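You operate a simulated robot arm through the tools that you are given. There is no shell and no other tool. Be economical: measure what you need, move in short steps, check, and stop when the job is done.

You run a simulated robot arm. Do the job below in one go: nothing can be reset, and whatever is moved stays where it is left.

## Task
Take the hinge from the top of the far counter and leave it on the floor of the knee hole. Put one of the orange connectors from the top of the far counter on the belt 3. Put the grey door handle on top of the grey box. Put the small carton labelled "relays" from the top of the back counter on top of the square carton and the small carton that says "wipes" on top of the taped carton. Take the blue foam block and leave it on the top of the kit shelf. Take the yellow hand pad on the wall ledge and put it away on the top of the small table. The order is free. Set down upright: small carton.

Only the result counts: the job must be done as asked and must still hold three seconds after the hand-in. Knocking over, shifting, dropping, spilling or breaking anything else fails it.

## Robot
A 6-joint arm with a fingered hand on a trunk, on a base that drives. Base frame: it is fixed to the floor where the robot stands at the start and does not move with it; the origin is under the middle of the robot, x ahead of it, y to its left, z up; the surface under the hand at the start is at about z = 970. Units: mm, degrees, N and s.
With the tool pointing down near the work surface it reaches from about 320 to 720 mm from the robot's upright axis, wherever it stands. Its first joint turns from -115.0 to 115.0 degrees. Places, roughly: belt 3 (159x22 cm) [-1020, 3280, 1000]; blue foam block (6x9x5 cm) [3500, 6000, 900]; floor of the knee hole [900, -400, 100]; grey box (11x13x10 cm) [1700, 400, 1000]; grey door handle (3x12x6 cm) [1500, 300, 1000]; hinge (8x7x2 cm) [600, -100, 1000]; orange connector (8x4x4 cm) [700, 300, 1000]; small carton [1750, 0, 1000]; square carton (20x24x15 cm) [1900, -400, 1000]; taped carton [2000, 250, 1000]; top of the kit shelf [3900, 6600, 1100]; top of the small table [-3300, 6800, 800]; yellow hand pad (7x10x6 cm) [4000, 7600, 1000]. Payload 4 kg.
The tool frame sits at the grasp point between the pads (the TCP): z along the fingers, y along the line on which they close. The tips reach 26 mm beyond it. The gripper opens to 156 mm. The gripper's body begins 73 mm behind the TCP. The gripper is a hand of 4 fingers: y runs from the thumb to the fingers, the wrist lies at [0, 0, -239] in the tool frame, and closing takes about 1.5 s.
Orientation is that of the tool frame in the base frame, as a unit quaternion [x, y, z, w]. With the fingers straight down and closing along the base's y, the tool's x points along the base's -x, its y along +y and its z along -z.

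## Interface
- The arm moves only by the tool move_arm. Its argument "increments" is a list of rows, each a list of 7 numbers: the shift along the tool's x, y, z in units of 250 mm (1.0 is 250 mm), then the turn, a rotation vector about the tool's x, y, z in units of 180 degrees (1.0 is 180 degrees), then the closure, from 0 (fully open) to 1 (shut). In form: [[tx, ty, tz, ax, ay, az, grip], ...]. A call has 1 to 12 rows; each row is the pose to reach, as a shift and turn from the pose commanded when the call began, along the tool's axes at that moment. A call with a number of a shift or a turn outside -1 to 1 is refused whole. A row lasts 0.2 s, in which the tool goes at most 50 mm and 8.6 degrees; a call with a longer step from one row to the next is refused whole, and so is a gripper value outside its range. Where a pose cannot be reached the arm comes as near as it can. A force on the tool above 40 N (or 10 N above the force at the start of the call, whichever is more), or a blocked arm, ends the call early, and 0.2 s more pass. Each finger travels about 72 mm/s and halts on what it meets, pressing with about 23 N; the grip force reading is that of the motor and also rises with nothing between the fingers. The clock runs only during rows and for 0.2 s after the last one: add rows that repeat a pose to give the fingers time. The reply holds the time, the measured pose of the TCP, the force on the tool along the base axes, the opening and the grip force, in the units named above and with some noise, with the torque about the TCP (base axes, N m) and any sound that the robot's microphone picked up, and new pictures: "views" is both (left out), scene, wrist or none.
- Cameras (640 x 400 px; columns grow to the right, rows downward): "scene" is now at [12.4, 159, 1673.6]; the picture's right is [0.09, -1.00, 0.00], its down [-0.82, -0.07, -0.57] and it looks along [0.57, 0.05, -0.82] (base axes); focal length 274 px, centre (320, 200). "wrist" rides on the gripper at [58, -58, -91] in the tool frame; the picture's right is [0.71, 0.71, 0.00], its down [-0.53, 0.53, -0.67] and it looks along [-0.47, 0.47, 0.74] (tool axes); focal length 265 px, centre (320, 200). There is no depth. A picture from a camera that has moved, and an enlarged one, comes with that camera's place and axes in the base frame and with its lens.
- lift_body(by): slides the trunk up (or, below 0, down) by that many mm; the arm and the scene camera ride with it, the base frame stays. It gives what a move gives, with no picture.
- steer(legs): drives the robot by 1 to 6 legs, each [ahead, left, turn to the left] in mm, mm and degrees, along the robot's own axes; the way and the turn of a leg run together, so that a leg with both is an arc; at most 1500 mm and 180 degrees a leg. The arm and the cameras ride along, it lands a little off, and it stops where it bumps. It gives what a move gives, and a new picture of the scene camera.
- hand_shape(shape): the hand has 4 fingers and takes this shape, open, in about a second: jaw (thumb against the fingers, like two jaws); tri (thumb and two fingers); tip (a fingertip pinch); poke (one finger out to press); point (the index stretched); flat (the hand flat); cup (the hand cupped); fist (a fist). The gripper value then closes the fingers along that shape, each until it touches; the sizes above hold for jaw. It gives what a move gives, with no picture.
- aim_head(pan, tilt): turns the head with the scene camera to pan (to the left, within 155 degrees either way) and tilt (down, from -29 to 69), counted from straight ahead of the robot. It gives what a move gives, and a new picture of the scene camera.
- enlarge(camera, box): a new picture of the part [left, top, right, bottom] of that camera's present view, enlarged. It takes no simulated time.
- finish_job(): hands the job in; it is judged then, once.

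Work in short steps. Places have to be worked out from the pictures, the camera data and where the tool is seen: move nearer, look again, correct. Check each grasp and each placing, and mend what went wrong. You have 207 turns and 260 pictures in all, those below and enlarged ones among them. Open the gripper and draw the arm clear of the work before you hand the job in, unless the task says otherwise; then end with one line.

The tools are called after ">>>" as a command line: name --pt "numbers of a row" for each row, then --argument value for the rest, lists and objects as JSON in quotes. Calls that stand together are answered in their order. move_arm: Moves the arm, as the interface text tells. Its arguments: {"type":"object","properties":{"increments":{"type":"array"},"views":{"type":"string","enum":["both","scene","wrist","none"]}},"required":["increments"]} The other tools are called the same way: lift_body (by) slides the trunk up or down; hand_shape (shape) gives the hand a shape; steer (legs) drives the base; aim_head (pan, tilt) turns the head that bears the scene camera; enlarge (camera, box) takes an enlarged picture of a part of a camera's view; finish_job () hands the job in.

At the start:

```text
clock: 0.0
tool_pos: [533.1, -64.6, 1220.0]
tool_rot: [0.001, 1.0, -0.001, -0.001]
force: [-1.2, -0.7, 0.8]
wrist_torque: [-0.03, 0.03, -0.04]
gripper_width: 155.7
grip_force: 0.1
shape: jaw
trunk travel left (down, up): [-775.0, 215.0]
robot x, y, heading: [1.3, 4.7, -0.3]
head pan, tilt: [4.9, 55.3]
```

scene: 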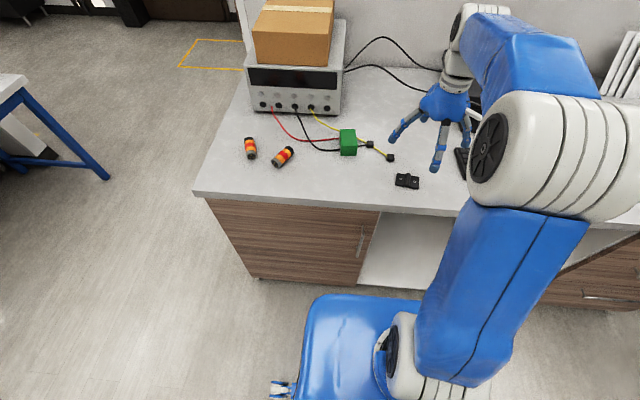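
wrist: 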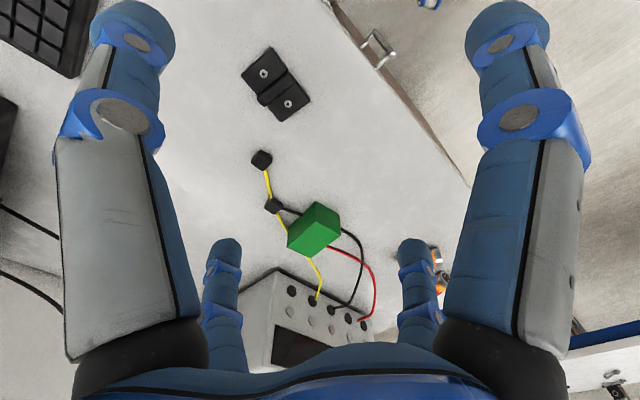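

The hinge is near (598,-76) and the connectors near (687,465) and (655,342). I'll survey the surroundings with the head first.

>>> aim_head --pan 0 --tilt 20

>>> aim_head --pan 70 --tilt 15

>>> aim_head --pan 140 --tilt 20

>>> aim_head --pan -70 --tilt 25

```text
clock: 1.0
tool_pos: [533.1, -64.9, 1219.3]
tool_rot: [0.001, 1.0, 0.0, 0.0]
force: [-0.2, -0.8, -0.7]
wrist_torque: [0.01, 0.0, -0.01]
gripper_width: 156.0
grip_force: 0.0
shape: jaw
trunk travel left (down, up): [-775.0, 215.0]
robot x, y, heading: [0.5, -2.9, -0.0]
head pan, tilt: [0.0, 20.0]
camera scene: at [34.6, 152.8, 1726.0], right [0.0, -1.0, 0.0], down [-0.34, 0.0, -0.94], along [0.94, 0.0, -0.34], focal length 274 px, centre (320, 200)
```

scene: 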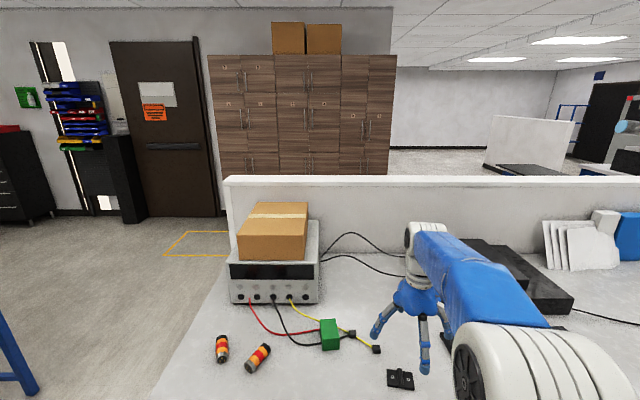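

```text
clock: 2.4
tool_pos: [531.5, -65.0, 1219.0]
tool_rot: [0.001, 1.0, -0.001, 0.0]
force: [0.4, -0.9, 0.0]
wrist_torque: [0.02, 0.02, 0.02]
gripper_width: 155.8
grip_force: 0.1
shape: jaw
trunk travel left (down, up): [-775.0, 215.0]
robot x, y, heading: [-3.3, -0.8, -0.1]
head pan, tilt: [70.0, 15.0]
camera scene: at [-26.8, 240.5, 1734.2], right [0.94, -0.34, 0.0], down [-0.09, -0.24, -0.97], along [0.33, 0.91, -0.26], focal length 274 px, centre (320, 200)
```

scene: 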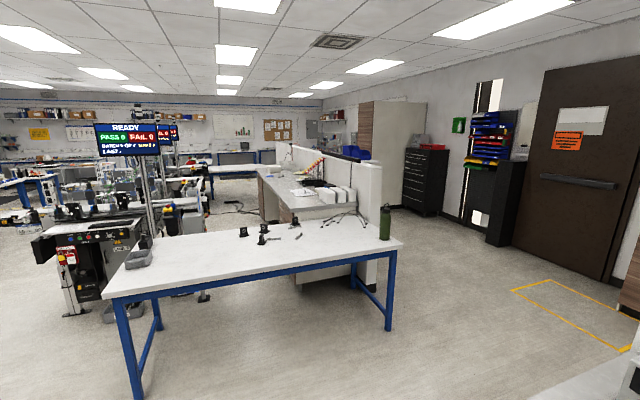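

```text
clock: 3.8
tool_pos: [532.4, -65.8, 1218.6]
tool_rot: [0.001, 1.0, 0.001, 0.0]
force: [0.2, 0.7, 0.6]
wrist_torque: [-0.03, 0.0, -0.01]
gripper_width: 155.7
grip_force: 0.0
shape: jaw
trunk travel left (down, up): [-775.0, 215.0]
robot x, y, heading: [0.5, 0.5, -0.2]
head pan, tilt: [140.0, 20.0]
camera scene: at [-130.2, 212.7, 1726.0], right [0.64, 0.77, 0.0], down [0.26, -0.22, -0.94], along [-0.72, 0.6, -0.34], focal length 274 px, centre (320, 200)
```

scene: 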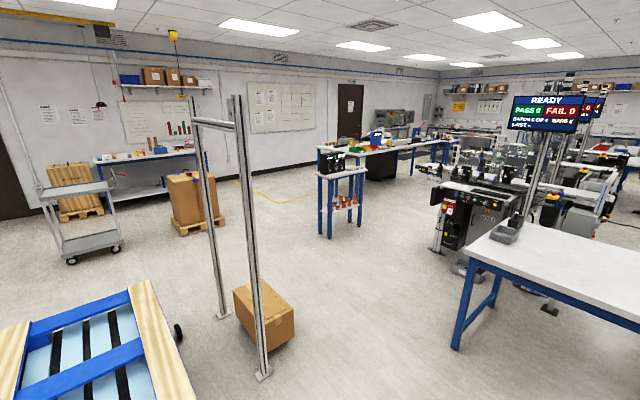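

```text
clock: 6.9
tool_pos: [533.4, -65.4, 1219.3]
tool_rot: [0.001, 1.0, 0.001, 0.001]
force: [-0.1, -0.2, 0.5]
wrist_torque: [-0.05, 0.01, -0.01]
gripper_width: 156.1
grip_force: 0.1
shape: jaw
trunk travel left (down, up): [-775.0, 215.0]
robot x, y, heading: [-0.3, 2.4, -0.0]
head pan, tilt: [-70.0, 25.0]
camera scene: at [-27.3, 66.2, 1717.9], right [-0.94, -0.34, 0.0], down [-0.14, 0.4, -0.91], along [0.31, -0.85, -0.42], focal length 274 px, centre (320, 200)
```

scene: 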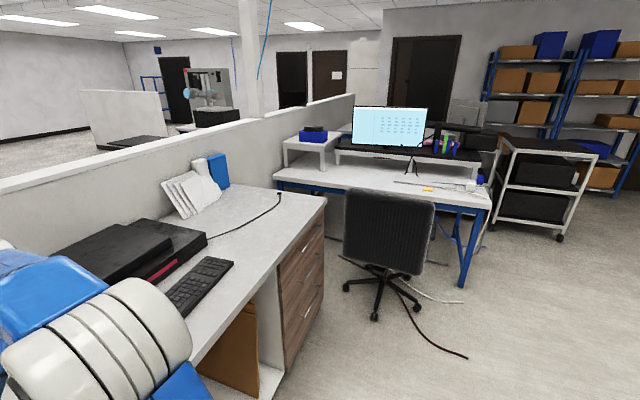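

The back counter lies behind the partition, so I'll have to drive around to reach it. Starting with the hinge, I'll aim at it for a close look.

>>> aim_head --pan -10 --tilt 50

>>> enlarge --camera "wrist" --box '[200, 0, 440, 150]'

```text
clock: 8.2
tool_pos: [533.7, -64.1, 1217.5]
tool_rot: [0.001, 1.0, 0.0, -0.001]
force: [0.0, 0.3, 0.4]
wrist_torque: [0.01, 0.01, -0.04]
gripper_width: 155.8
grip_force: 0.0
shape: jaw
trunk travel left (down, up): [-775.0, 215.0]
robot x, y, heading: [3.5, -1.9, 0.2]
head pan, tilt: [-10.0, 50.0]
camera scene: at [16.9, 139.2, 1680.5], right [-0.17, -0.98, 0.0], down [-0.75, 0.13, -0.64], along [0.63, -0.11, -0.77], focal length 274 px, centre (320, 200)
```

scene: 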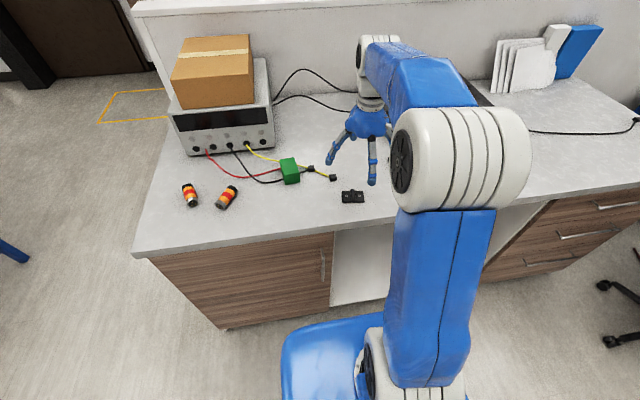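

```text
2.67 times, centred on (320, 75) of wrist
camera zoom: at [475.0, -122.7, 1310.2], right [-0.71, 0.71, 0.0], down [0.53, 0.52, 0.67], along [0.47, 0.47, -0.74], focal length 708 px, centre (320, 533)
```

zoom: 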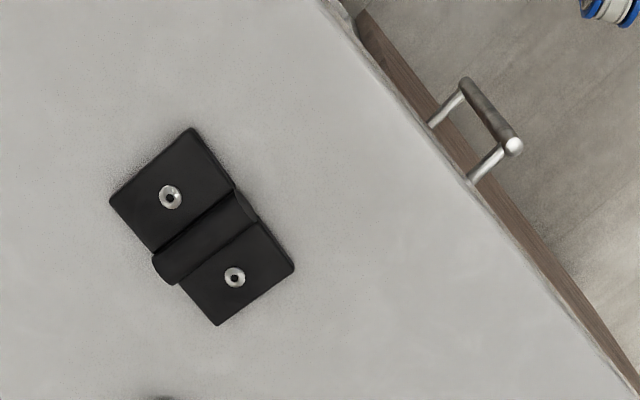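

Hinge centre is about (592,-78), with its long axis roughly along y. The wrist view suggests the fingers might be arranged in a cross, so I'll close the hand in the air to see how it moves.

>>> move_arm --pt "0 0 0 0 0 0 0.5" --pt "0 0 0 0 0 0 0.5" --pt "0 0 0 0 0 0 0.5" --pt "0 0 0 0 0 0 0.5" --pt "0 0 0 0 0 0 0.5" --views "both"

```text
clock: 9.4
tool_pos: [532.9, -65.4, 1219.0]
tool_rot: [0.001, 1.0, -0.001, 0.0]
force: [-0.9, 0.0, 0.0]
wrist_torque: [-0.02, 0.06, 0.03]
gripper_width: 78.4
grip_force: 0.1
shape: jaw
trunk travel left (down, up): [-775.0, 215.0]
robot x, y, heading: [0.2, 0.9, -0.1]
head pan, tilt: [-10.0, 50.0]
camera scene: at [17.0, 139.4, 1680.4], right [-0.17, -0.98, 0.0], down [-0.75, 0.13, -0.64], along [0.63, -0.11, -0.77], focal length 274 px, centre (320, 200)
camera wrist: at [475.1, -122.6, 1310.2], right [-0.71, 0.71, 0.0], down [0.53, 0.52, 0.67], along [0.47, 0.47, -0.74], focal length 265 px, centre (320, 200)
```

scene: 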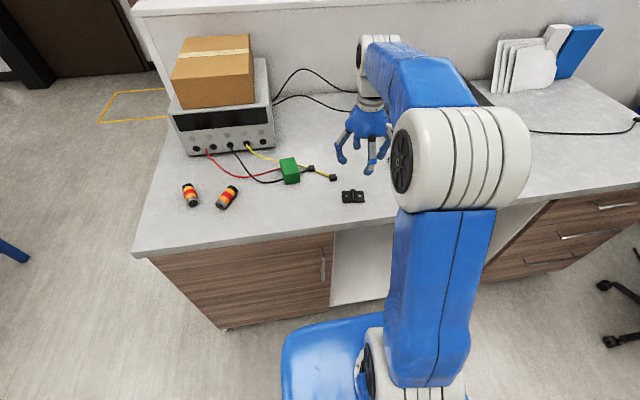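
wrist: 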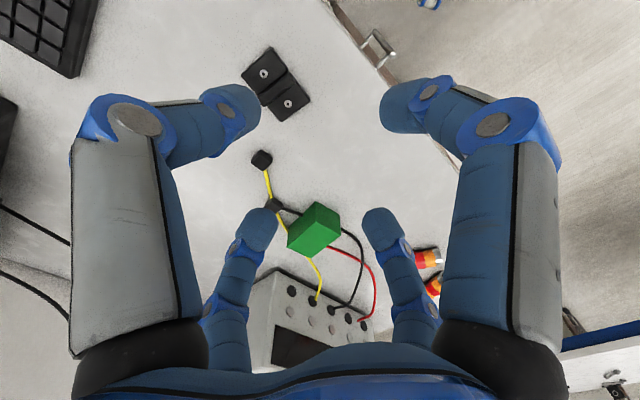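

The hand closes four fingers radially in a cross. I'll move above the hinge, turn by 9.5° to align with it, and check with the wrist camera.

>>> move_arm --pt "-0.06 -0.013 0.15 0 0 0.013 0.2" --pt "-0.12 -0.026 0.3 0 0 0.026 0.2" --pt "-0.18 -0.039 0.45 0 0 0.04 0.2" --pt "-0.236 -0.052 0.6 0 0 0.053 0.2" --pt "-0.236 -0.052 0.64 0 0 0.053 0.2" --views "wrist"

```text
clock: 10.6
tool_pos: [591.0, -77.9, 1057.4]
tool_rot: [0.085, 0.996, -0.001, 0.001]
force: [-0.1, 0.8, 0.2]
wrist_torque: [-0.05, -0.06, 0.01]
gripper_width: 124.8
grip_force: 0.1
shape: jaw
trunk travel left (down, up): [-775.0, 215.0]
robot x, y, heading: [-3.1, -1.3, 0.1]
head pan, tilt: [-10.0, 50.0]
camera wrist: at [524.1, -124.7, 1149.2], right [-0.58, 0.82, 0.0], down [0.61, 0.43, 0.67], along [0.55, 0.39, -0.74], focal length 265 px, centre (320, 200)
```

wrist: 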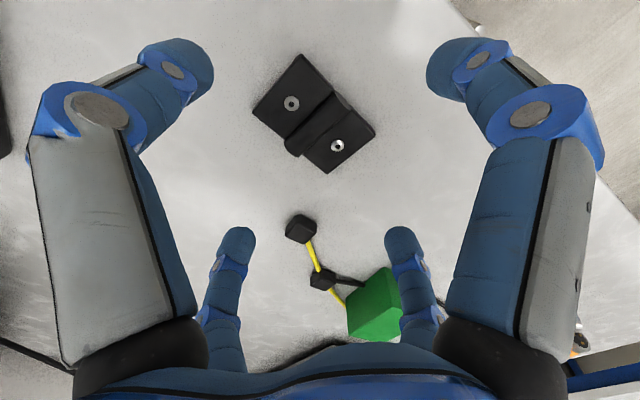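

The hinge centre reads about (588,-82). I'll correct slightly and descend to z≈1000.

>>> move_arm --pt "0.009 -0.017 0.1 0 0 0 0.2" --pt "0.009 -0.017 0.18 0 0 0 0.2" --pt "0.009 -0.017 0.22 0 0 0 0.2" --pt "0.009 -0.017 0.23 0 0 0 0.2" --views "wrist"

```text
clock: 11.6
tool_pos: [588.5, -81.6, 1001.5]
tool_rot: [0.084, 0.996, 0.0, -0.001]
force: [-0.4, -0.2, -0.4]
wrist_torque: [0.0, 0.0, -0.03]
gripper_width: 124.5
grip_force: 0.1
shape: jaw
trunk travel left (down, up): [-775.0, 215.0]
robot x, y, heading: [-0.9, -2.4, 0.0]
head pan, tilt: [-10.0, 50.0]
camera wrist: at [521.8, -129.3, 1093.2], right [-0.58, 0.82, 0.0], down [0.61, 0.43, 0.67], along [0.55, 0.39, -0.74], focal length 265 px, centre (320, 200)
```

wrist: 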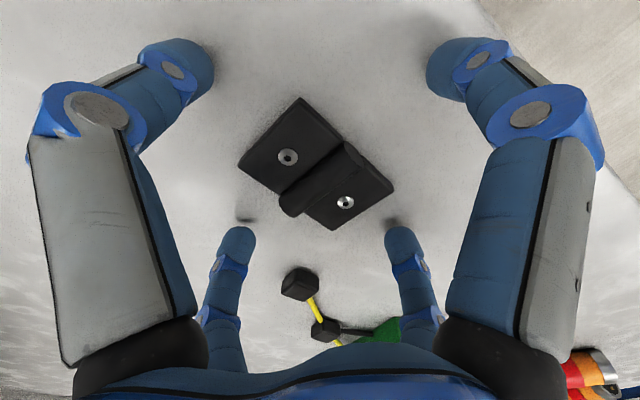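

Centred. Closing on the hinge.

>>> move_arm --pt "0 0 0 0 0 0 0.6" --pt "0 0 0 0 0 0 0.8" --pt "0 0 0 0 0 0 0.9" --pt "0 0 0 0 0 0 0.9" --pt "0 0 0 0 0 0 0.9" --pt "0 0 0 0 0 0 0.9" --views "wrist"

```text
clock: 13.0
tool_pos: [587.9, -82.8, 1002.2]
tool_rot: [0.085, 0.996, 0.0, 0.0]
force: [1.7, -0.8, 7.9]
wrist_torque: [0.09, -0.04, 0.08]
gripper_width: 57.3
grip_force: 23.0
shape: jaw
trunk travel left (down, up): [-775.0, 215.0]
robot x, y, heading: [0.8, -3.1, -0.4]
head pan, tilt: [-10.0, 50.0]
camera wrist: at [521.9, -129.4, 1093.8], right [-0.58, 0.82, 0.0], down [0.61, 0.43, 0.67], along [0.55, 0.39, -0.74], focal length 265 px, centre (320, 200)
```

wrist: 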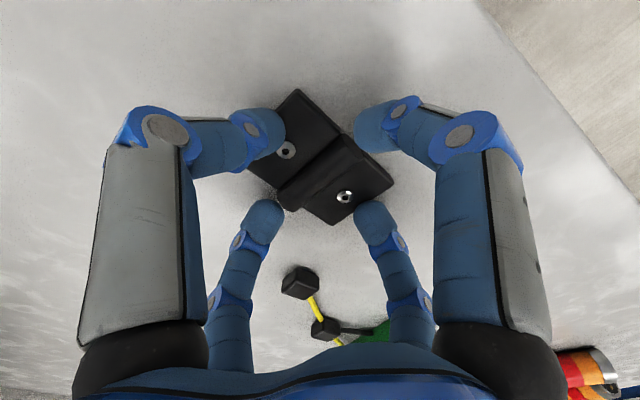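

It gripped, though the thumb may sit over a leaf. I'll lift a little and look.

>>> move_arm --pt "0 0 -0.06 0 0 0 0.95" --pt "0 0 -0.16 0 0 0 0.95" --pt "0 0 -0.3 0 0 0 0.95" --pt "0 0 -0.3 0 0 0 0.95" --views "wrist"

```text
clock: 14.0
tool_pos: [589.1, -82.5, 1075.8]
tool_rot: [0.085, 0.996, 0.0, -0.001]
force: [0.6, 0.3, -0.3]
wrist_torque: [-0.01, 0.06, 0.01]
gripper_width: 57.0
grip_force: 22.9
shape: jaw
trunk travel left (down, up): [-775.0, 215.0]
robot x, y, heading: [0.7, 1.6, 0.1]
head pan, tilt: [-10.0, 50.0]
camera wrist: at [523.3, -129.7, 1168.0], right [-0.58, 0.82, 0.0], down [0.61, 0.43, 0.67], along [0.54, 0.39, -0.74], focal length 265 px, centre (320, 200)
```

wrist: 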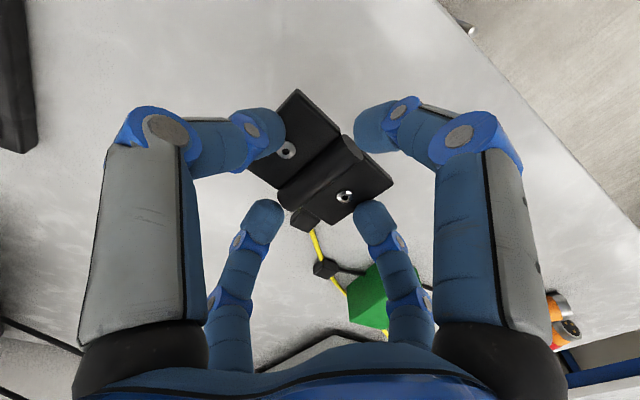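

The hinge is held firmly. I'll back off from the counter with it, shift right towards the knee hole, and look down at it.

>>> steer --legs '[[-480, 0, 0], [0, -350, 0]]'

>>> aim_head --pan 0 --tilt 40

```text
clock: 25.2
tool_pos: [115.9, -434.8, 1075.8]
tool_rot: [0.083, 0.997, 0.0, 0.0]
force: [-0.3, 0.3, -0.8]
wrist_torque: [-0.02, 0.02, -0.03]
gripper_width: 56.3
grip_force: 23.0
shape: jaw
trunk travel left (down, up): [-775.0, 215.0]
robot x, y, heading: [-474.1, -356.1, 0.1]
head pan, tilt: [-10.0, 50.0]
camera scene: at [-457.0, -215.6, 1680.5], right [-0.17, -0.99, 0.0], down [-0.75, 0.13, -0.64], along [0.63, -0.11, -0.77], focal length 274 px, centre (320, 200)
```

scene: 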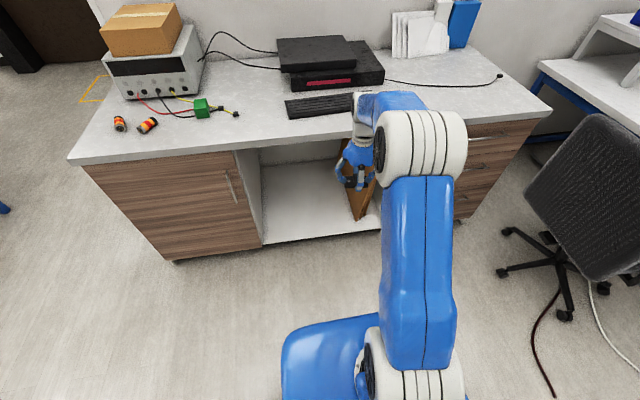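

```text
clock: 25.9
tool_pos: [117.5, -434.6, 1076.0]
tool_rot: [0.083, 0.997, 0.001, 0.0]
force: [0.2, 0.2, 0.1]
wrist_torque: [0.02, -0.04, -0.01]
gripper_width: 56.4
grip_force: 22.9
shape: jaw
trunk travel left (down, up): [-775.0, 215.0]
robot x, y, heading: [-469.1, -355.7, -0.0]
head pan, tilt: [0.0, 40.0]
camera scene: at [-447.0, -202.4, 1694.6], right [0.0, -1.0, 0.0], down [-0.64, 0.0, -0.77], along [0.77, 0.0, -0.64], focal length 274 px, centre (320, 200)
```

scene: 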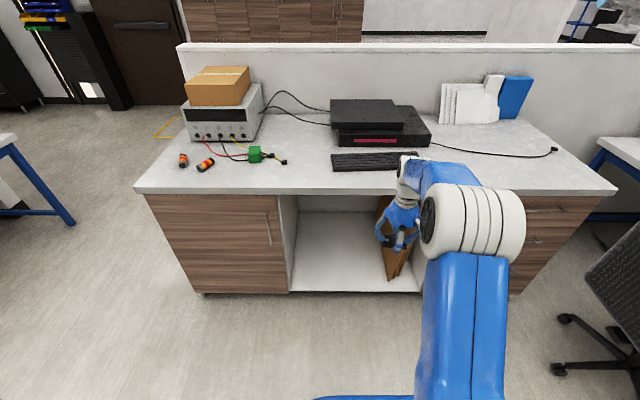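

The knee hole's floor is free left of the brown panel. I'll shift left 100, lower the trunk, and look again.

>>> steer --legs '[[0, 100, 0]]'

>>> lift_body --by -770

>>> aim_head --pan -5 --tilt 20

```text
clock: 27.8
tool_pos: [115.5, -335.0, 1076.4]
tool_rot: [0.084, 0.996, 0.0, 0.0]
force: [0.4, 0.2, 0.3]
wrist_torque: [-0.03, -0.02, 0.04]
gripper_width: 56.5
grip_force: 23.4
shape: jaw
trunk travel left (down, up): [-775.0, 215.0]
robot x, y, heading: [-475.6, -254.7, -0.1]
head pan, tilt: [0.0, 40.0]
camera scene: at [-448.1, -99.3, 1694.6], right [0.0, -1.0, 0.0], down [-0.64, 0.0, -0.77], along [0.77, 0.0, -0.64], focal length 274 px, centre (320, 200)
```

scene: 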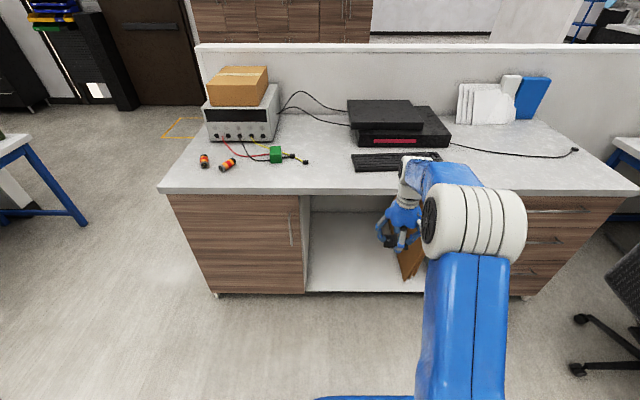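

```text
refused: -770 is not a number from -400 to 400
```

```text
clock: 28.6
tool_pos: [116.3, -335.1, 1076.6]
tool_rot: [0.083, 0.997, 0.0, -0.001]
force: [-0.2, 0.3, -1.0]
wrist_torque: [0.0, 0.02, -0.02]
gripper_width: 56.4
grip_force: 23.1
shape: jaw
trunk travel left (down, up): [-775.0, 215.0]
robot x, y, heading: [-473.1, -252.2, 0.0]
head pan, tilt: [-5.0, 20.0]
camera scene: at [-439.6, -106.6, 1725.9], right [-0.09, -1.0, 0.0], down [-0.34, 0.03, -0.94], along [0.94, -0.08, -0.34], focal length 274 px, centre (320, 200)
```

scene: 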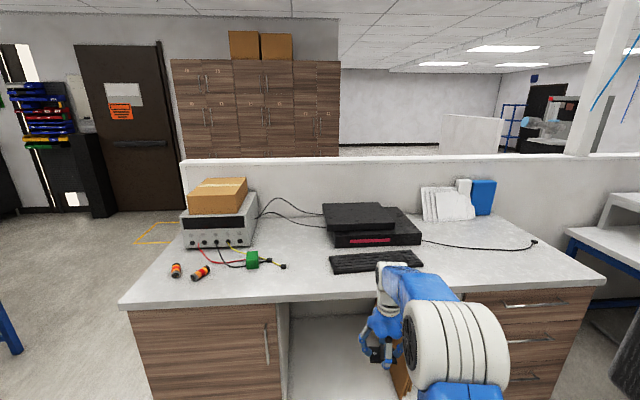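

Limit is 400 per call, so I'll lower in two steps.

>>> lift_body --by -400

>>> lift_body --by -370

>>> aim_head --pan -5 --tilt 28

```text
clock: 32.5
tool_pos: [115.2, -335.8, 675.9]
tool_rot: [0.084, 0.996, 0.0, 0.0]
force: [-0.4, -0.4, -0.4]
wrist_torque: [0.01, 0.04, -0.03]
gripper_width: 56.2
grip_force: 23.3
shape: jaw
trunk travel left (down, up): [-375.0, 615.0]
robot x, y, heading: [-474.3, -248.4, 0.0]
head pan, tilt: [-5.0, 20.0]
```

```text
clock: 36.1
tool_pos: [116.5, -335.9, 306.6]
tool_rot: [0.083, 0.997, 0.0, 0.0]
force: [0.7, 0.4, 0.0]
wrist_torque: [0.05, 0.02, -0.01]
gripper_width: 56.2
grip_force: 22.8
shape: jaw
trunk travel left (down, up): [-5.0, 985.0]
robot x, y, heading: [-469.6, -256.9, 0.2]
head pan, tilt: [-5.0, 20.0]
```

```text
clock: 36.8
tool_pos: [116.9, -335.5, 306.5]
tool_rot: [0.084, 0.996, 0.0, -0.002]
force: [0.2, 0.5, -0.9]
wrist_torque: [0.04, 0.0, 0.0]
gripper_width: 56.8
grip_force: 23.1
shape: jaw
trunk travel left (down, up): [-5.0, 985.0]
robot x, y, heading: [-472.6, -252.6, 0.2]
head pan, tilt: [-5.0, 28.0]
camera scene: at [-441.7, -107.3, 943.2], right [-0.09, -1.0, 0.0], down [-0.47, 0.04, -0.88], along [0.88, -0.08, -0.47], focal length 274 px, centre (320, 200)
```

scene: 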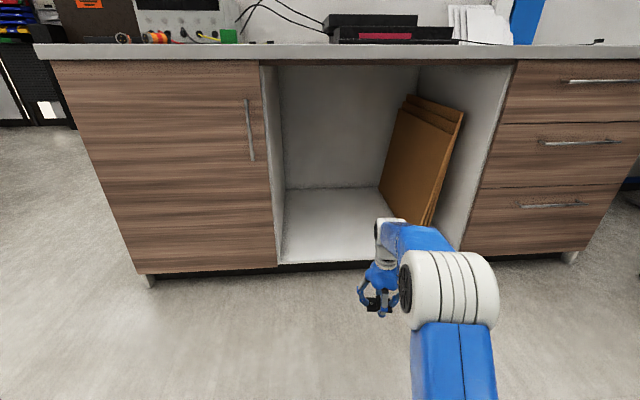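

The hole spans y≈-20 to -690 free of cartons, with the floor near z=100. Driving forward 500 puts the hinge inside.

>>> steer --legs '[[500, 0, 0]]'

```text
clock: 43.6
tool_pos: [615.5, -337.8, 306.8]
tool_rot: [0.086, 0.996, -0.001, 0.0]
force: [0.0, -0.3, -0.7]
wrist_torque: [0.0, 0.01, 0.0]
gripper_width: 56.2
grip_force: 23.0
shape: jaw
trunk travel left (down, up): [-5.0, 985.0]
robot x, y, heading: [28.7, -252.7, -0.2]
head pan, tilt: [-5.0, 28.0]
camera scene: at [59.7, -107.6, 943.1], right [-0.09, -1.0, 0.0], down [-0.47, 0.04, -0.88], along [0.88, -0.08, -0.47], focal length 274 px, centre (320, 200)
```

scene: 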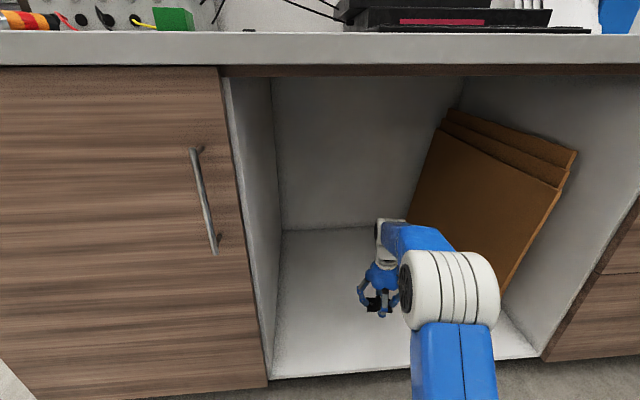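

The tool is in the hole. I'll extend 50 mm and descend to z≈160, then look with the wrist camera.

>>> move_arm --pt "-0.05 0.008 0.14 0 0 0 0.95" --pt "-0.1 0.017 0.28 0 0 0 0.95" --pt "-0.15 0.025 0.42 0 0 0 0.95" --pt "-0.2 0.034 0.54 0 0 0 0.95" --pt "-0.2 0.034 0.58 0 0 0 0.95" --views "wrist"

```text
clock: 44.8
tool_pos: [665.9, -339.8, 162.2]
tool_rot: [0.085, 0.996, -0.001, 0.0]
force: [-0.6, -0.7, -0.5]
wrist_torque: [-0.05, -0.04, -0.01]
gripper_width: 56.3
grip_force: 23.0
shape: jaw
trunk travel left (down, up): [-5.0, 985.0]
robot x, y, heading: [27.5, -251.5, -0.3]
head pan, tilt: [-5.0, 28.0]
camera wrist: at [599.6, -386.0, 252.5], right [-0.58, 0.82, 0.0], down [0.61, 0.43, 0.67], along [0.55, 0.38, -0.74], focal length 265 px, centre (320, 200)
```

wrist: 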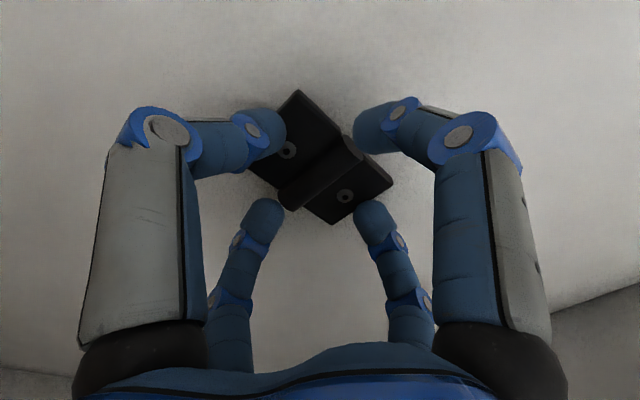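

Shadow is close. Descending slowly until contact.

>>> move_arm --pt "0 0 0.04 0 0 0 0.95" --pt "0 0 0.07 0 0 0 0.95" --pt "0 0 0.084 0 0 0 0.95" --pt "0 0 0.096 0 0 0 0.95" --pt "0 0 0.106 0 0 0 0.95" --pt "0 0 0.116 0 0 0 0.95" --views "wrist"

```text
clock: 45.5
tool_pos: [670.3, -339.4, 151.3]
tool_rot: [0.086, 0.996, -0.001, 0.008]
force: [-4.3, 0.1, 20.7]
wrist_torque: [0.29, 0.25, 0.08]
gripper_width: 56.4
grip_force: 23.6
shape: jaw
trunk travel left (down, up): [-5.0, 985.0]
robot x, y, heading: [28.0, -250.8, -0.2]
head pan, tilt: [-5.0, 28.0]
stopped in row 3: the force on the tool passed its limit at 43 N (the readings are from after the stop); the commanded pose is now the measured one
camera wrist: at [602.0, -386.4, 241.5], right [-0.58, 0.82, -0.01], down [0.6, 0.43, 0.68], along [0.56, 0.38, -0.74], focal length 265 px, centre (320, 200)
```

wrist: 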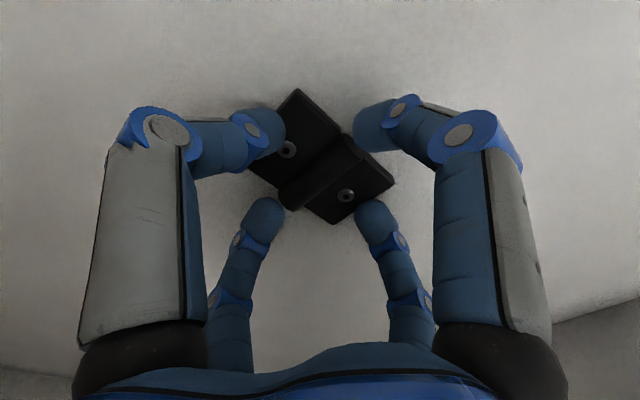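

Contact at TCP z≈151. I'll ease up 2 mm and open.

>>> move_arm --pt "0 0 -0.008 0 0 0 0.8" --pt "0 0 -0.008 0 0 0 0.5" --pt "0 0 -0.01 0 0 0 0.3" --pt "0 0 -0.01 0 0 0 0.2" --pt "0 0 -0.01 0 0 0 0.2" --pt "0 0 -0.15 0 0 0 0.2" --pt "0 0 -0.34 0 0 0 0.2" --pt "0 0 -0.52 0 0 0 0.2" --views "wrist"

```text
clock: 47.4
tool_pos: [668.6, -340.0, 277.1]
tool_rot: [0.087, 0.996, 0.0, 0.003]
force: [0.2, -0.4, -0.7]
wrist_torque: [-0.01, 0.0, -0.02]
gripper_width: 124.6
grip_force: 0.0
shape: jaw
trunk travel left (down, up): [-5.0, 985.0]
robot x, y, heading: [24.9, -252.9, -0.2]
head pan, tilt: [-5.0, 28.0]
camera wrist: at [602.0, -386.8, 368.5], right [-0.58, 0.82, 0.0], down [0.6, 0.43, 0.67], along [0.55, 0.38, -0.74], focal length 265 px, centre (320, 200)
```

wrist: 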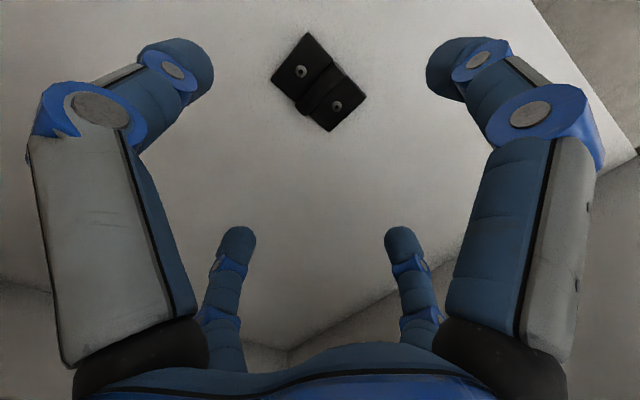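

The hinge is on the knee-hole floor. Now back out, raise the trunk, and move over to the connectors.

>>> steer --legs '[[-550, 0, 0], [0, 650, 0]]'

>>> lift_body --by 400

>>> lift_body --by 400

>>> aim_head --pan -10 --tilt 45

```text
clock: 63.2
tool_pos: [115.1, 310.9, 277.4]
tool_rot: [0.088, 0.996, -0.001, 0.004]
force: [-0.2, 0.0, 0.1]
wrist_torque: [-0.02, -0.01, 0.03]
gripper_width: 124.5
grip_force: 0.0
shape: jaw
trunk travel left (down, up): [-5.0, 985.0]
robot x, y, heading: [-525.9, 400.1, -0.6]
head pan, tilt: [-5.0, 28.0]
camera scene: at [-492.4, 546.4, 943.2], right [-0.09, -1.0, 0.0], down [-0.47, 0.04, -0.88], along [0.88, -0.08, -0.47], focal length 274 px, centre (320, 200)
```

scene: 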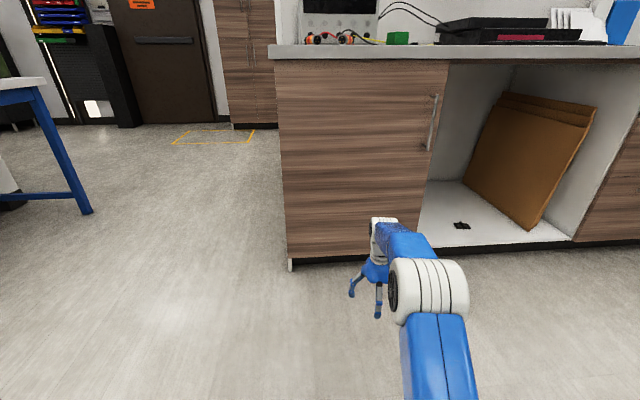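

```text
clock: 67.1
tool_pos: [116.3, 312.1, 677.2]
tool_rot: [0.088, 0.996, 0.0, 0.004]
force: [-1.1, 0.1, -0.8]
wrist_torque: [0.0, 0.03, 0.0]
gripper_width: 124.7
grip_force: 0.1
shape: jaw
trunk travel left (down, up): [-405.0, 585.0]
robot x, y, heading: [-526.1, 403.3, -0.8]
head pan, tilt: [-5.0, 28.0]
```

```text
clock: 70.9
tool_pos: [117.0, 310.9, 1076.5]
tool_rot: [0.089, 0.996, 0.0, 0.004]
force: [0.1, -1.0, -0.3]
wrist_torque: [0.0, 0.01, -0.01]
gripper_width: 124.7
grip_force: 0.0
shape: jaw
trunk travel left (down, up): [-805.0, 185.0]
robot x, y, heading: [-523.0, 399.5, -0.4]
head pan, tilt: [-5.0, 28.0]
```

```text
clock: 71.7
tool_pos: [115.9, 311.0, 1077.6]
tool_rot: [0.088, 0.996, -0.001, 0.004]
force: [0.5, -0.5, -0.4]
wrist_torque: [0.01, -0.01, 0.02]
gripper_width: 124.4
grip_force: 0.0
shape: jaw
trunk travel left (down, up): [-805.0, 185.0]
robot x, y, heading: [-524.0, 402.9, -0.2]
head pan, tilt: [-10.0, 45.0]
camera scene: at [-503.5, 540.5, 1717.4], right [-0.18, -0.98, 0.0], down [-0.69, 0.13, -0.71], along [0.7, -0.13, -0.71], focal length 274 px, centre (320, 200)
```

scene: 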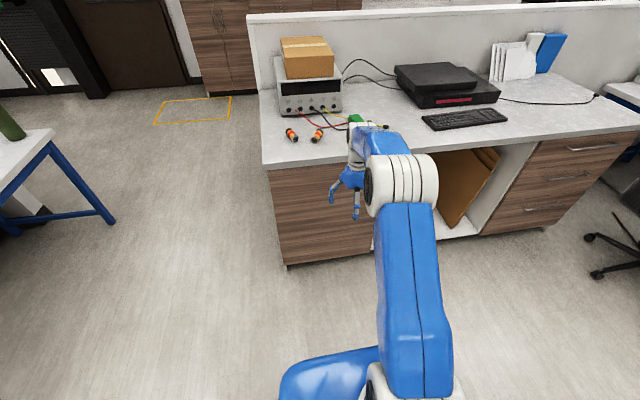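

Raise a bit and drive to the counter so that the left-most connector (~(687,465)) is under the tool.

>>> lift_body --by 100

>>> steer --legs '[[0, 150, 0.3], [540, 0, 0]]'

>>> move_arm --pt "0 0 0 0 0 0 0.2" --views "wrist"

```text
clock: 73.0
tool_pos: [116.5, 310.1, 1178.2]
tool_rot: [0.088, 0.996, 0.0, 0.004]
force: [-0.4, 0.5, -0.9]
wrist_torque: [0.0, 0.01, 0.02]
gripper_width: 124.2
grip_force: 0.1
shape: jaw
trunk travel left (down, up): [-905.0, 85.0]
robot x, y, heading: [-530.7, 405.0, -0.3]
head pan, tilt: [-10.0, 45.0]
```

```text
clock: 82.5
tool_pos: [657.4, 464.9, 1177.3]
tool_rot: [0.084, 0.996, 0.0, 0.004]
force: [0.6, -0.2, 0.4]
wrist_torque: [-0.01, 0.01, 0.01]
gripper_width: 124.6
grip_force: 0.0
shape: jaw
trunk travel left (down, up): [-905.0, 85.0]
robot x, y, heading: [13.4, 556.9, -0.4]
head pan, tilt: [-10.0, 45.0]
camera scene: at [36.7, 689.8, 1817.4], right [-0.17, -0.98, 0.0], down [-0.7, 0.12, -0.71], along [0.7, -0.12, -0.71], focal length 274 px, centre (320, 200)
```

scene: 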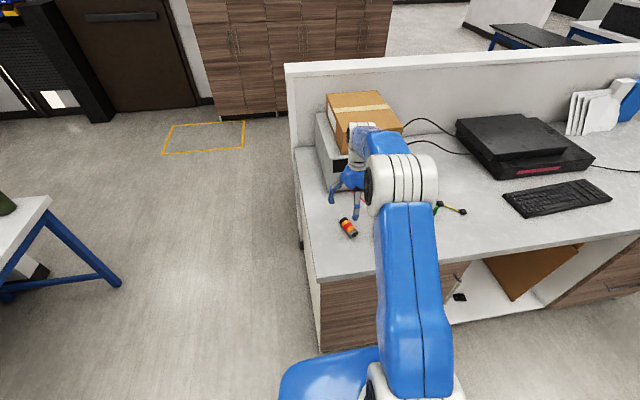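

```text
clock: 82.9
tool_pos: [655.4, 463.9, 1177.6]
tool_rot: [0.084, 0.996, 0.0, 0.004]
force: [0.5, -0.2, -0.4]
wrist_torque: [0.0, -0.06, -0.01]
gripper_width: 124.5
grip_force: 0.1
shape: jaw
trunk travel left (down, up): [-905.0, 85.0]
robot x, y, heading: [14.3, 555.4, -0.0]
head pan, tilt: [-10.0, 45.0]
camera wrist: at [588.9, 418.6, 1269.0], right [-0.58, 0.82, -0.01], down [0.6, 0.43, 0.67], along [0.55, 0.39, -0.74], focal length 265 px, centre (320, 200)
```

wrist: 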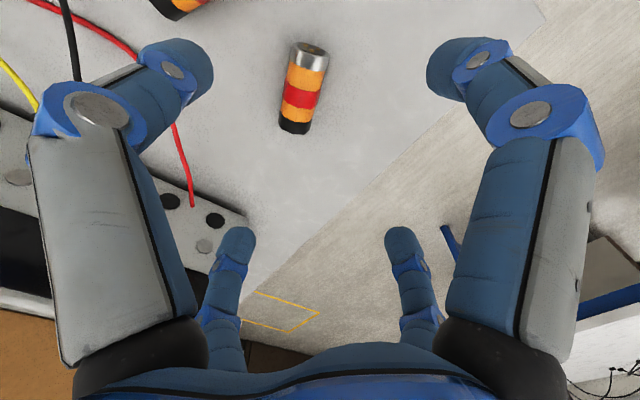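

The connector centre is at about (680,460) with its axis ~21° from x. I'll move over it, align, and descend partway.

>>> move_arm --pt "-0.03 0 0.12 0 0 -0.043 0.2" --pt "-0.06 0 0.24 0 0 -0.086 0.2" --pt "-0.09 0 0.36 0 0 -0.129 0.2" --pt "-0.101 0 0.47 0 0 -0.172 0.2" --pt "-0.101 0 0.47 0 0 -0.172 0.2" --views "wrist"

```text
clock: 84.1
tool_pos: [680.8, 460.1, 1062.9]
tool_rot: [-0.186, 0.983, -0.001, 0.004]
force: [0.2, 0.3, -0.1]
wrist_torque: [0.01, -0.02, -0.02]
gripper_width: 124.4
grip_force: 0.0
shape: jaw
trunk travel left (down, up): [-905.0, 85.0]
robot x, y, heading: [13.7, 551.9, 0.0]
head pan, tilt: [-10.0, 45.0]
camera wrist: at [648.6, 386.1, 1154.1], right [-0.92, 0.4, -0.01], down [0.29, 0.68, 0.67], along [0.27, 0.61, -0.74], focal length 265 px, centre (320, 200)
```

wrist: 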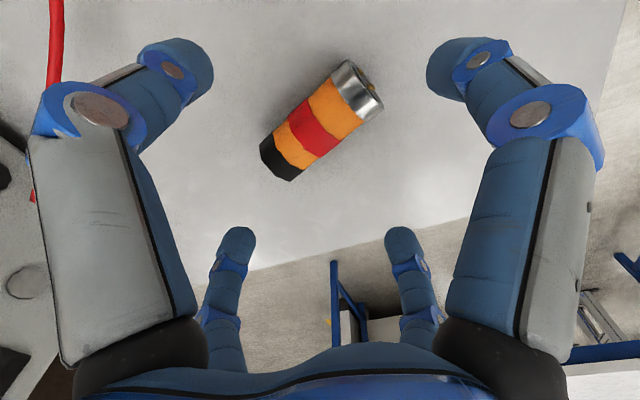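

Aligned and centred. Descend and close.

>>> move_arm --pt "0 0 0.1 0 0 0 0.2" --pt "0 0 0.2 0 0 0 0.2" --pt "0 0 0.245 0 0 0 0.2" --pt "0 0 0.245 0 0 0 0.2" --pt "0 0 0.245 0 0 0 0.5" --pt "0 0 0.245 0 0 0 0.8" --pt "0 0 0.245 0 0 0 0.95" --pt "0 0 0.245 0 0 0 0.95" --pt "0 0 0.245 0 0 0 0.95" --pt "0 0 0.245 0 0 0 0.95" --views "wrist"

```text
clock: 86.3
tool_pos: [683.8, 462.6, 998.3]
tool_rot: [-0.185, 0.983, -0.001, 0.002]
force: [-0.4, 0.1, 0.2]
wrist_torque: [0.01, 0.0, 0.04]
gripper_width: 47.0
grip_force: 22.8
shape: jaw
trunk travel left (down, up): [-905.0, 85.0]
robot x, y, heading: [14.5, 550.4, 0.2]
head pan, tilt: [-10.0, 45.0]
camera wrist: at [649.9, 386.6, 1090.1], right [-0.92, 0.4, -0.01], down [0.29, 0.68, 0.67], along [0.27, 0.61, -0.74], focal length 265 px, centre (320, 200)
```

wrist: 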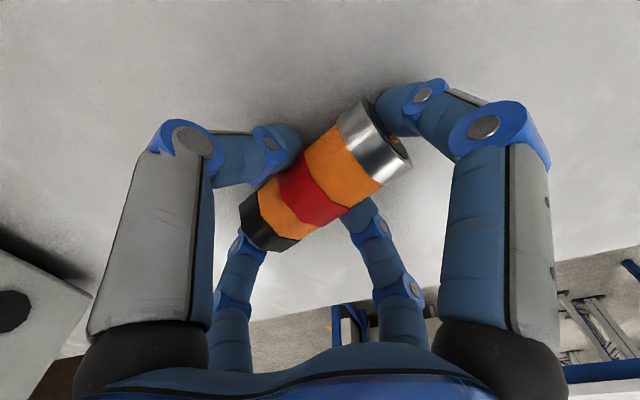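

Good grip (47 mm). Lift, back away and turn left towards the belts.

>>> move_arm --pt "0 0 -0.18 0 0 0 0.98" --pt "0 0 -0.36 0 0 0 0.98" --pt "0 0 -0.54 0 0 0 0.98" --pt "0 0 -0.72 0 0 0 0.98" --pt "0 0 -0.9 0 0 0 0.98" --views "none"

>>> steer --legs '[[-700, 0, 0], [0, 0, 90]]'

>>> aim_head --pan 25 --tilt 15

>>> enlarge --camera "scene" --box '[160, 100, 480, 300]'

```text
clock: 87.5
tool_pos: [680.5, 460.5, 1222.9]
tool_rot: [-0.185, 0.983, 0.0, 0.003]
force: [0.8, -0.2, 0.0]
wrist_torque: [-0.02, -0.01, 0.01]
gripper_width: 47.1
grip_force: 22.9
shape: jaw
trunk travel left (down, up): [-905.0, 85.0]
robot x, y, heading: [13.0, 553.0, -0.1]
head pan, tilt: [-10.0, 45.0]
```

```text
clock: 106.8
tool_pos: [-598.6, 1214.3, 1221.5]
tool_rot: [0.83, -0.558, -0.002, -0.003]
force: [0.6, -0.6, -0.7]
wrist_torque: [0.0, 0.0, 0.0]
gripper_width: 47.3
grip_force: 23.1
shape: jaw
trunk travel left (down, up): [-905.0, 85.0]
robot x, y, heading: [-676.8, 547.1, 91.0]
head pan, tilt: [-10.0, 45.0]
camera scene: at [-814.0, 568.2, 1817.4], right [0.99, -0.16, 0.0], down [-0.11, -0.7, -0.71], along [0.11, 0.7, -0.71], focal length 274 px, centre (320, 200)
```

scene: 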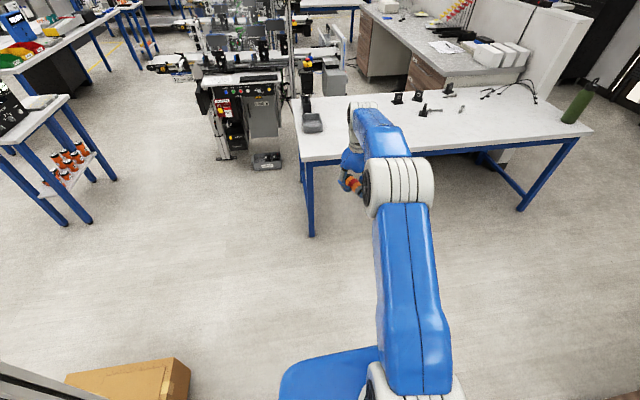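

```text
clock: 107.8
tool_pos: [-599.1, 1215.2, 1223.2]
tool_rot: [0.83, -0.557, 0.0, -0.004]
force: [0.1, 0.3, 0.1]
wrist_torque: [0.0, 0.02, 0.0]
gripper_width: 47.1
grip_force: 23.3
shape: jaw
trunk travel left (down, up): [-905.0, 85.0]
robot x, y, heading: [-678.6, 549.7, 91.0]
head pan, tilt: [25.0, 15.0]
camera scene: at [-867.8, 572.3, 1864.1], right [0.9, 0.44, 0.0], down [0.11, -0.23, -0.97], along [-0.42, 0.87, -0.26], focal length 274 px, centre (320, 200)
```

scene: 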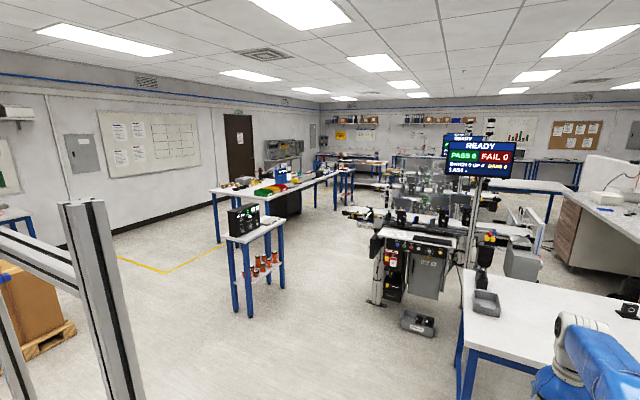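

```text
2.00 times, centred on (320, 200) of scene
camera zoom: at [-867.8, 572.3, 1864.1], right [0.9, 0.44, 0.0], down [0.11, -0.23, -0.97], along [-0.42, 0.87, -0.26], focal length 548 px, centre (320, 200)
```

zoom: 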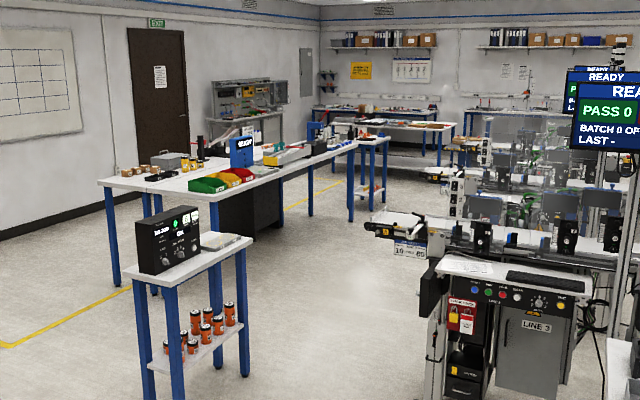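

The nearest machine is "LINE 3"; belt 3 lies behind its console, with a free left end around x≈-1600. I'll drive there in two legs, keeping clear of the frame, box and table.

>>> steer --legs '[[600, 250, -1], [950, 680, 0]]'

>>> aim_head --pan -10 --tilt 30

```text
clock: 127.8
tool_pos: [-1486.1, 2756.7, 1226.9]
tool_rot: [0.823, -0.568, -0.003, -0.005]
force: [0.6, -1.1, -0.7]
wrist_torque: [0.05, 0.02, -0.03]
gripper_width: 47.3
grip_force: 23.3
shape: jaw
trunk travel left (down, up): [-905.0, 85.0]
robot x, y, heading: [-1581.8, 2096.5, 89.2]
head pan, tilt: [25.0, 15.0]
camera scene: at [-1772.0, 2117.0, 1864.4], right [0.91, 0.42, 0.0], down [0.11, -0.23, -0.97], along [-0.4, 0.88, -0.25], focal length 274 px, centre (320, 200)
```

scene: 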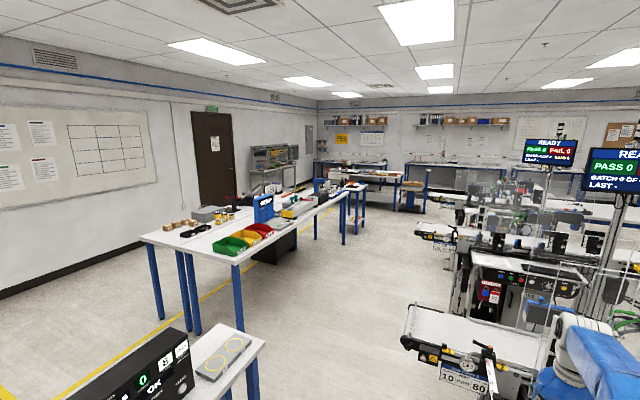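

```text
clock: 128.8
tool_pos: [-1486.6, 2758.1, 1225.5]
tool_rot: [0.823, -0.568, -0.003, -0.005]
force: [0.2, -0.9, -1.2]
wrist_torque: [0.07, 0.03, 0.01]
gripper_width: 47.2
grip_force: 23.0
shape: jaw
trunk travel left (down, up): [-905.0, 85.0]
robot x, y, heading: [-1578.0, 2098.1, 89.3]
head pan, tilt: [-10.0, 30.0]
camera scene: at [-1716.9, 2123.9, 1840.1], right [0.98, -0.18, 0.0], down [-0.09, -0.49, -0.87], along [0.16, 0.85, -0.5], focal length 274 px, centre (320, 200)
```

scene: 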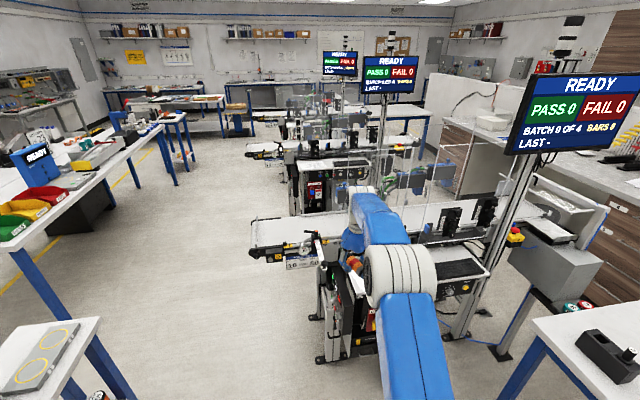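

Belt 3's left end spans about x -1800..., y 3200–3400. I'll drive closer so the tool comes over (-1645,3250).

>>> steer --legs '[[490, 160, 0]]'

>>> aim_head --pan -10 --tilt 48

>>> move_arm --pt "0 0 0 0 0 0 0.98" --views "wrist"

```text
clock: 135.5
tool_pos: [-1642.2, 3250.3, 1222.4]
tool_rot: [0.823, -0.568, -0.002, -0.003]
force: [-0.3, -0.2, -0.9]
wrist_torque: [0.0, 0.0, 0.01]
gripper_width: 47.1
grip_force: 23.1
shape: jaw
trunk travel left (down, up): [-905.0, 85.0]
robot x, y, heading: [-1732.2, 2589.3, 89.7]
head pan, tilt: [-10.0, 30.0]
camera scene: at [-1871.5, 2618.8, 1840.0], right [0.98, -0.18, 0.0], down [-0.09, -0.49, -0.87], along [0.16, 0.85, -0.5], focal length 274 px, centre (320, 200)
```

scene: 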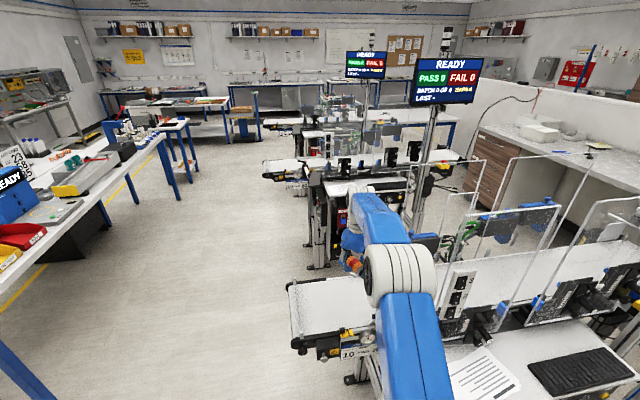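

```text
clock: 136.3
tool_pos: [-1641.0, 3248.7, 1223.3]
tool_rot: [0.823, -0.568, -0.002, -0.003]
force: [0.0, -1.0, 0.0]
wrist_torque: [-0.01, 0.02, 0.01]
gripper_width: 47.0
grip_force: 22.8
shape: jaw
trunk travel left (down, up): [-905.0, 85.0]
robot x, y, heading: [-1736.8, 2584.5, 89.6]
head pan, tilt: [-10.0, 48.0]
camera scene: at [-1873.8, 2607.1, 1813.2], right [0.98, -0.18, 0.0], down [-0.13, -0.73, -0.67], along [0.12, 0.66, -0.74], focal length 274 px, centre (320, 200)
```

scene: 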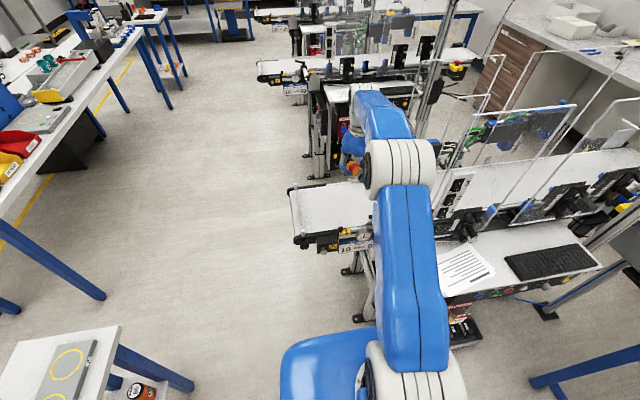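

```text
clock: 136.7
tool_pos: [-1641.2, 3250.1, 1223.6]
tool_rot: [0.824, -0.567, -0.002, -0.003]
force: [-0.1, 0.9, -0.3]
wrist_torque: [-0.05, -0.01, 0.04]
gripper_width: 47.4
grip_force: 23.2
shape: jaw
trunk travel left (down, up): [-905.0, 85.0]
robot x, y, heading: [-1738.5, 2587.3, 89.4]
head pan, tilt: [-10.0, 48.0]
camera wrist: at [-1566.0, 3216.3, 1314.8], right [-0.41, -0.91, -0.01], down [-0.68, 0.3, 0.67], along [-0.61, 0.28, -0.74], focal length 265 px, centre (320, 200)
```

wrist: 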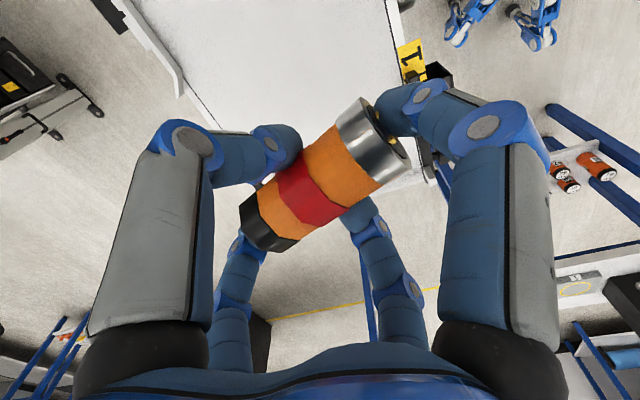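

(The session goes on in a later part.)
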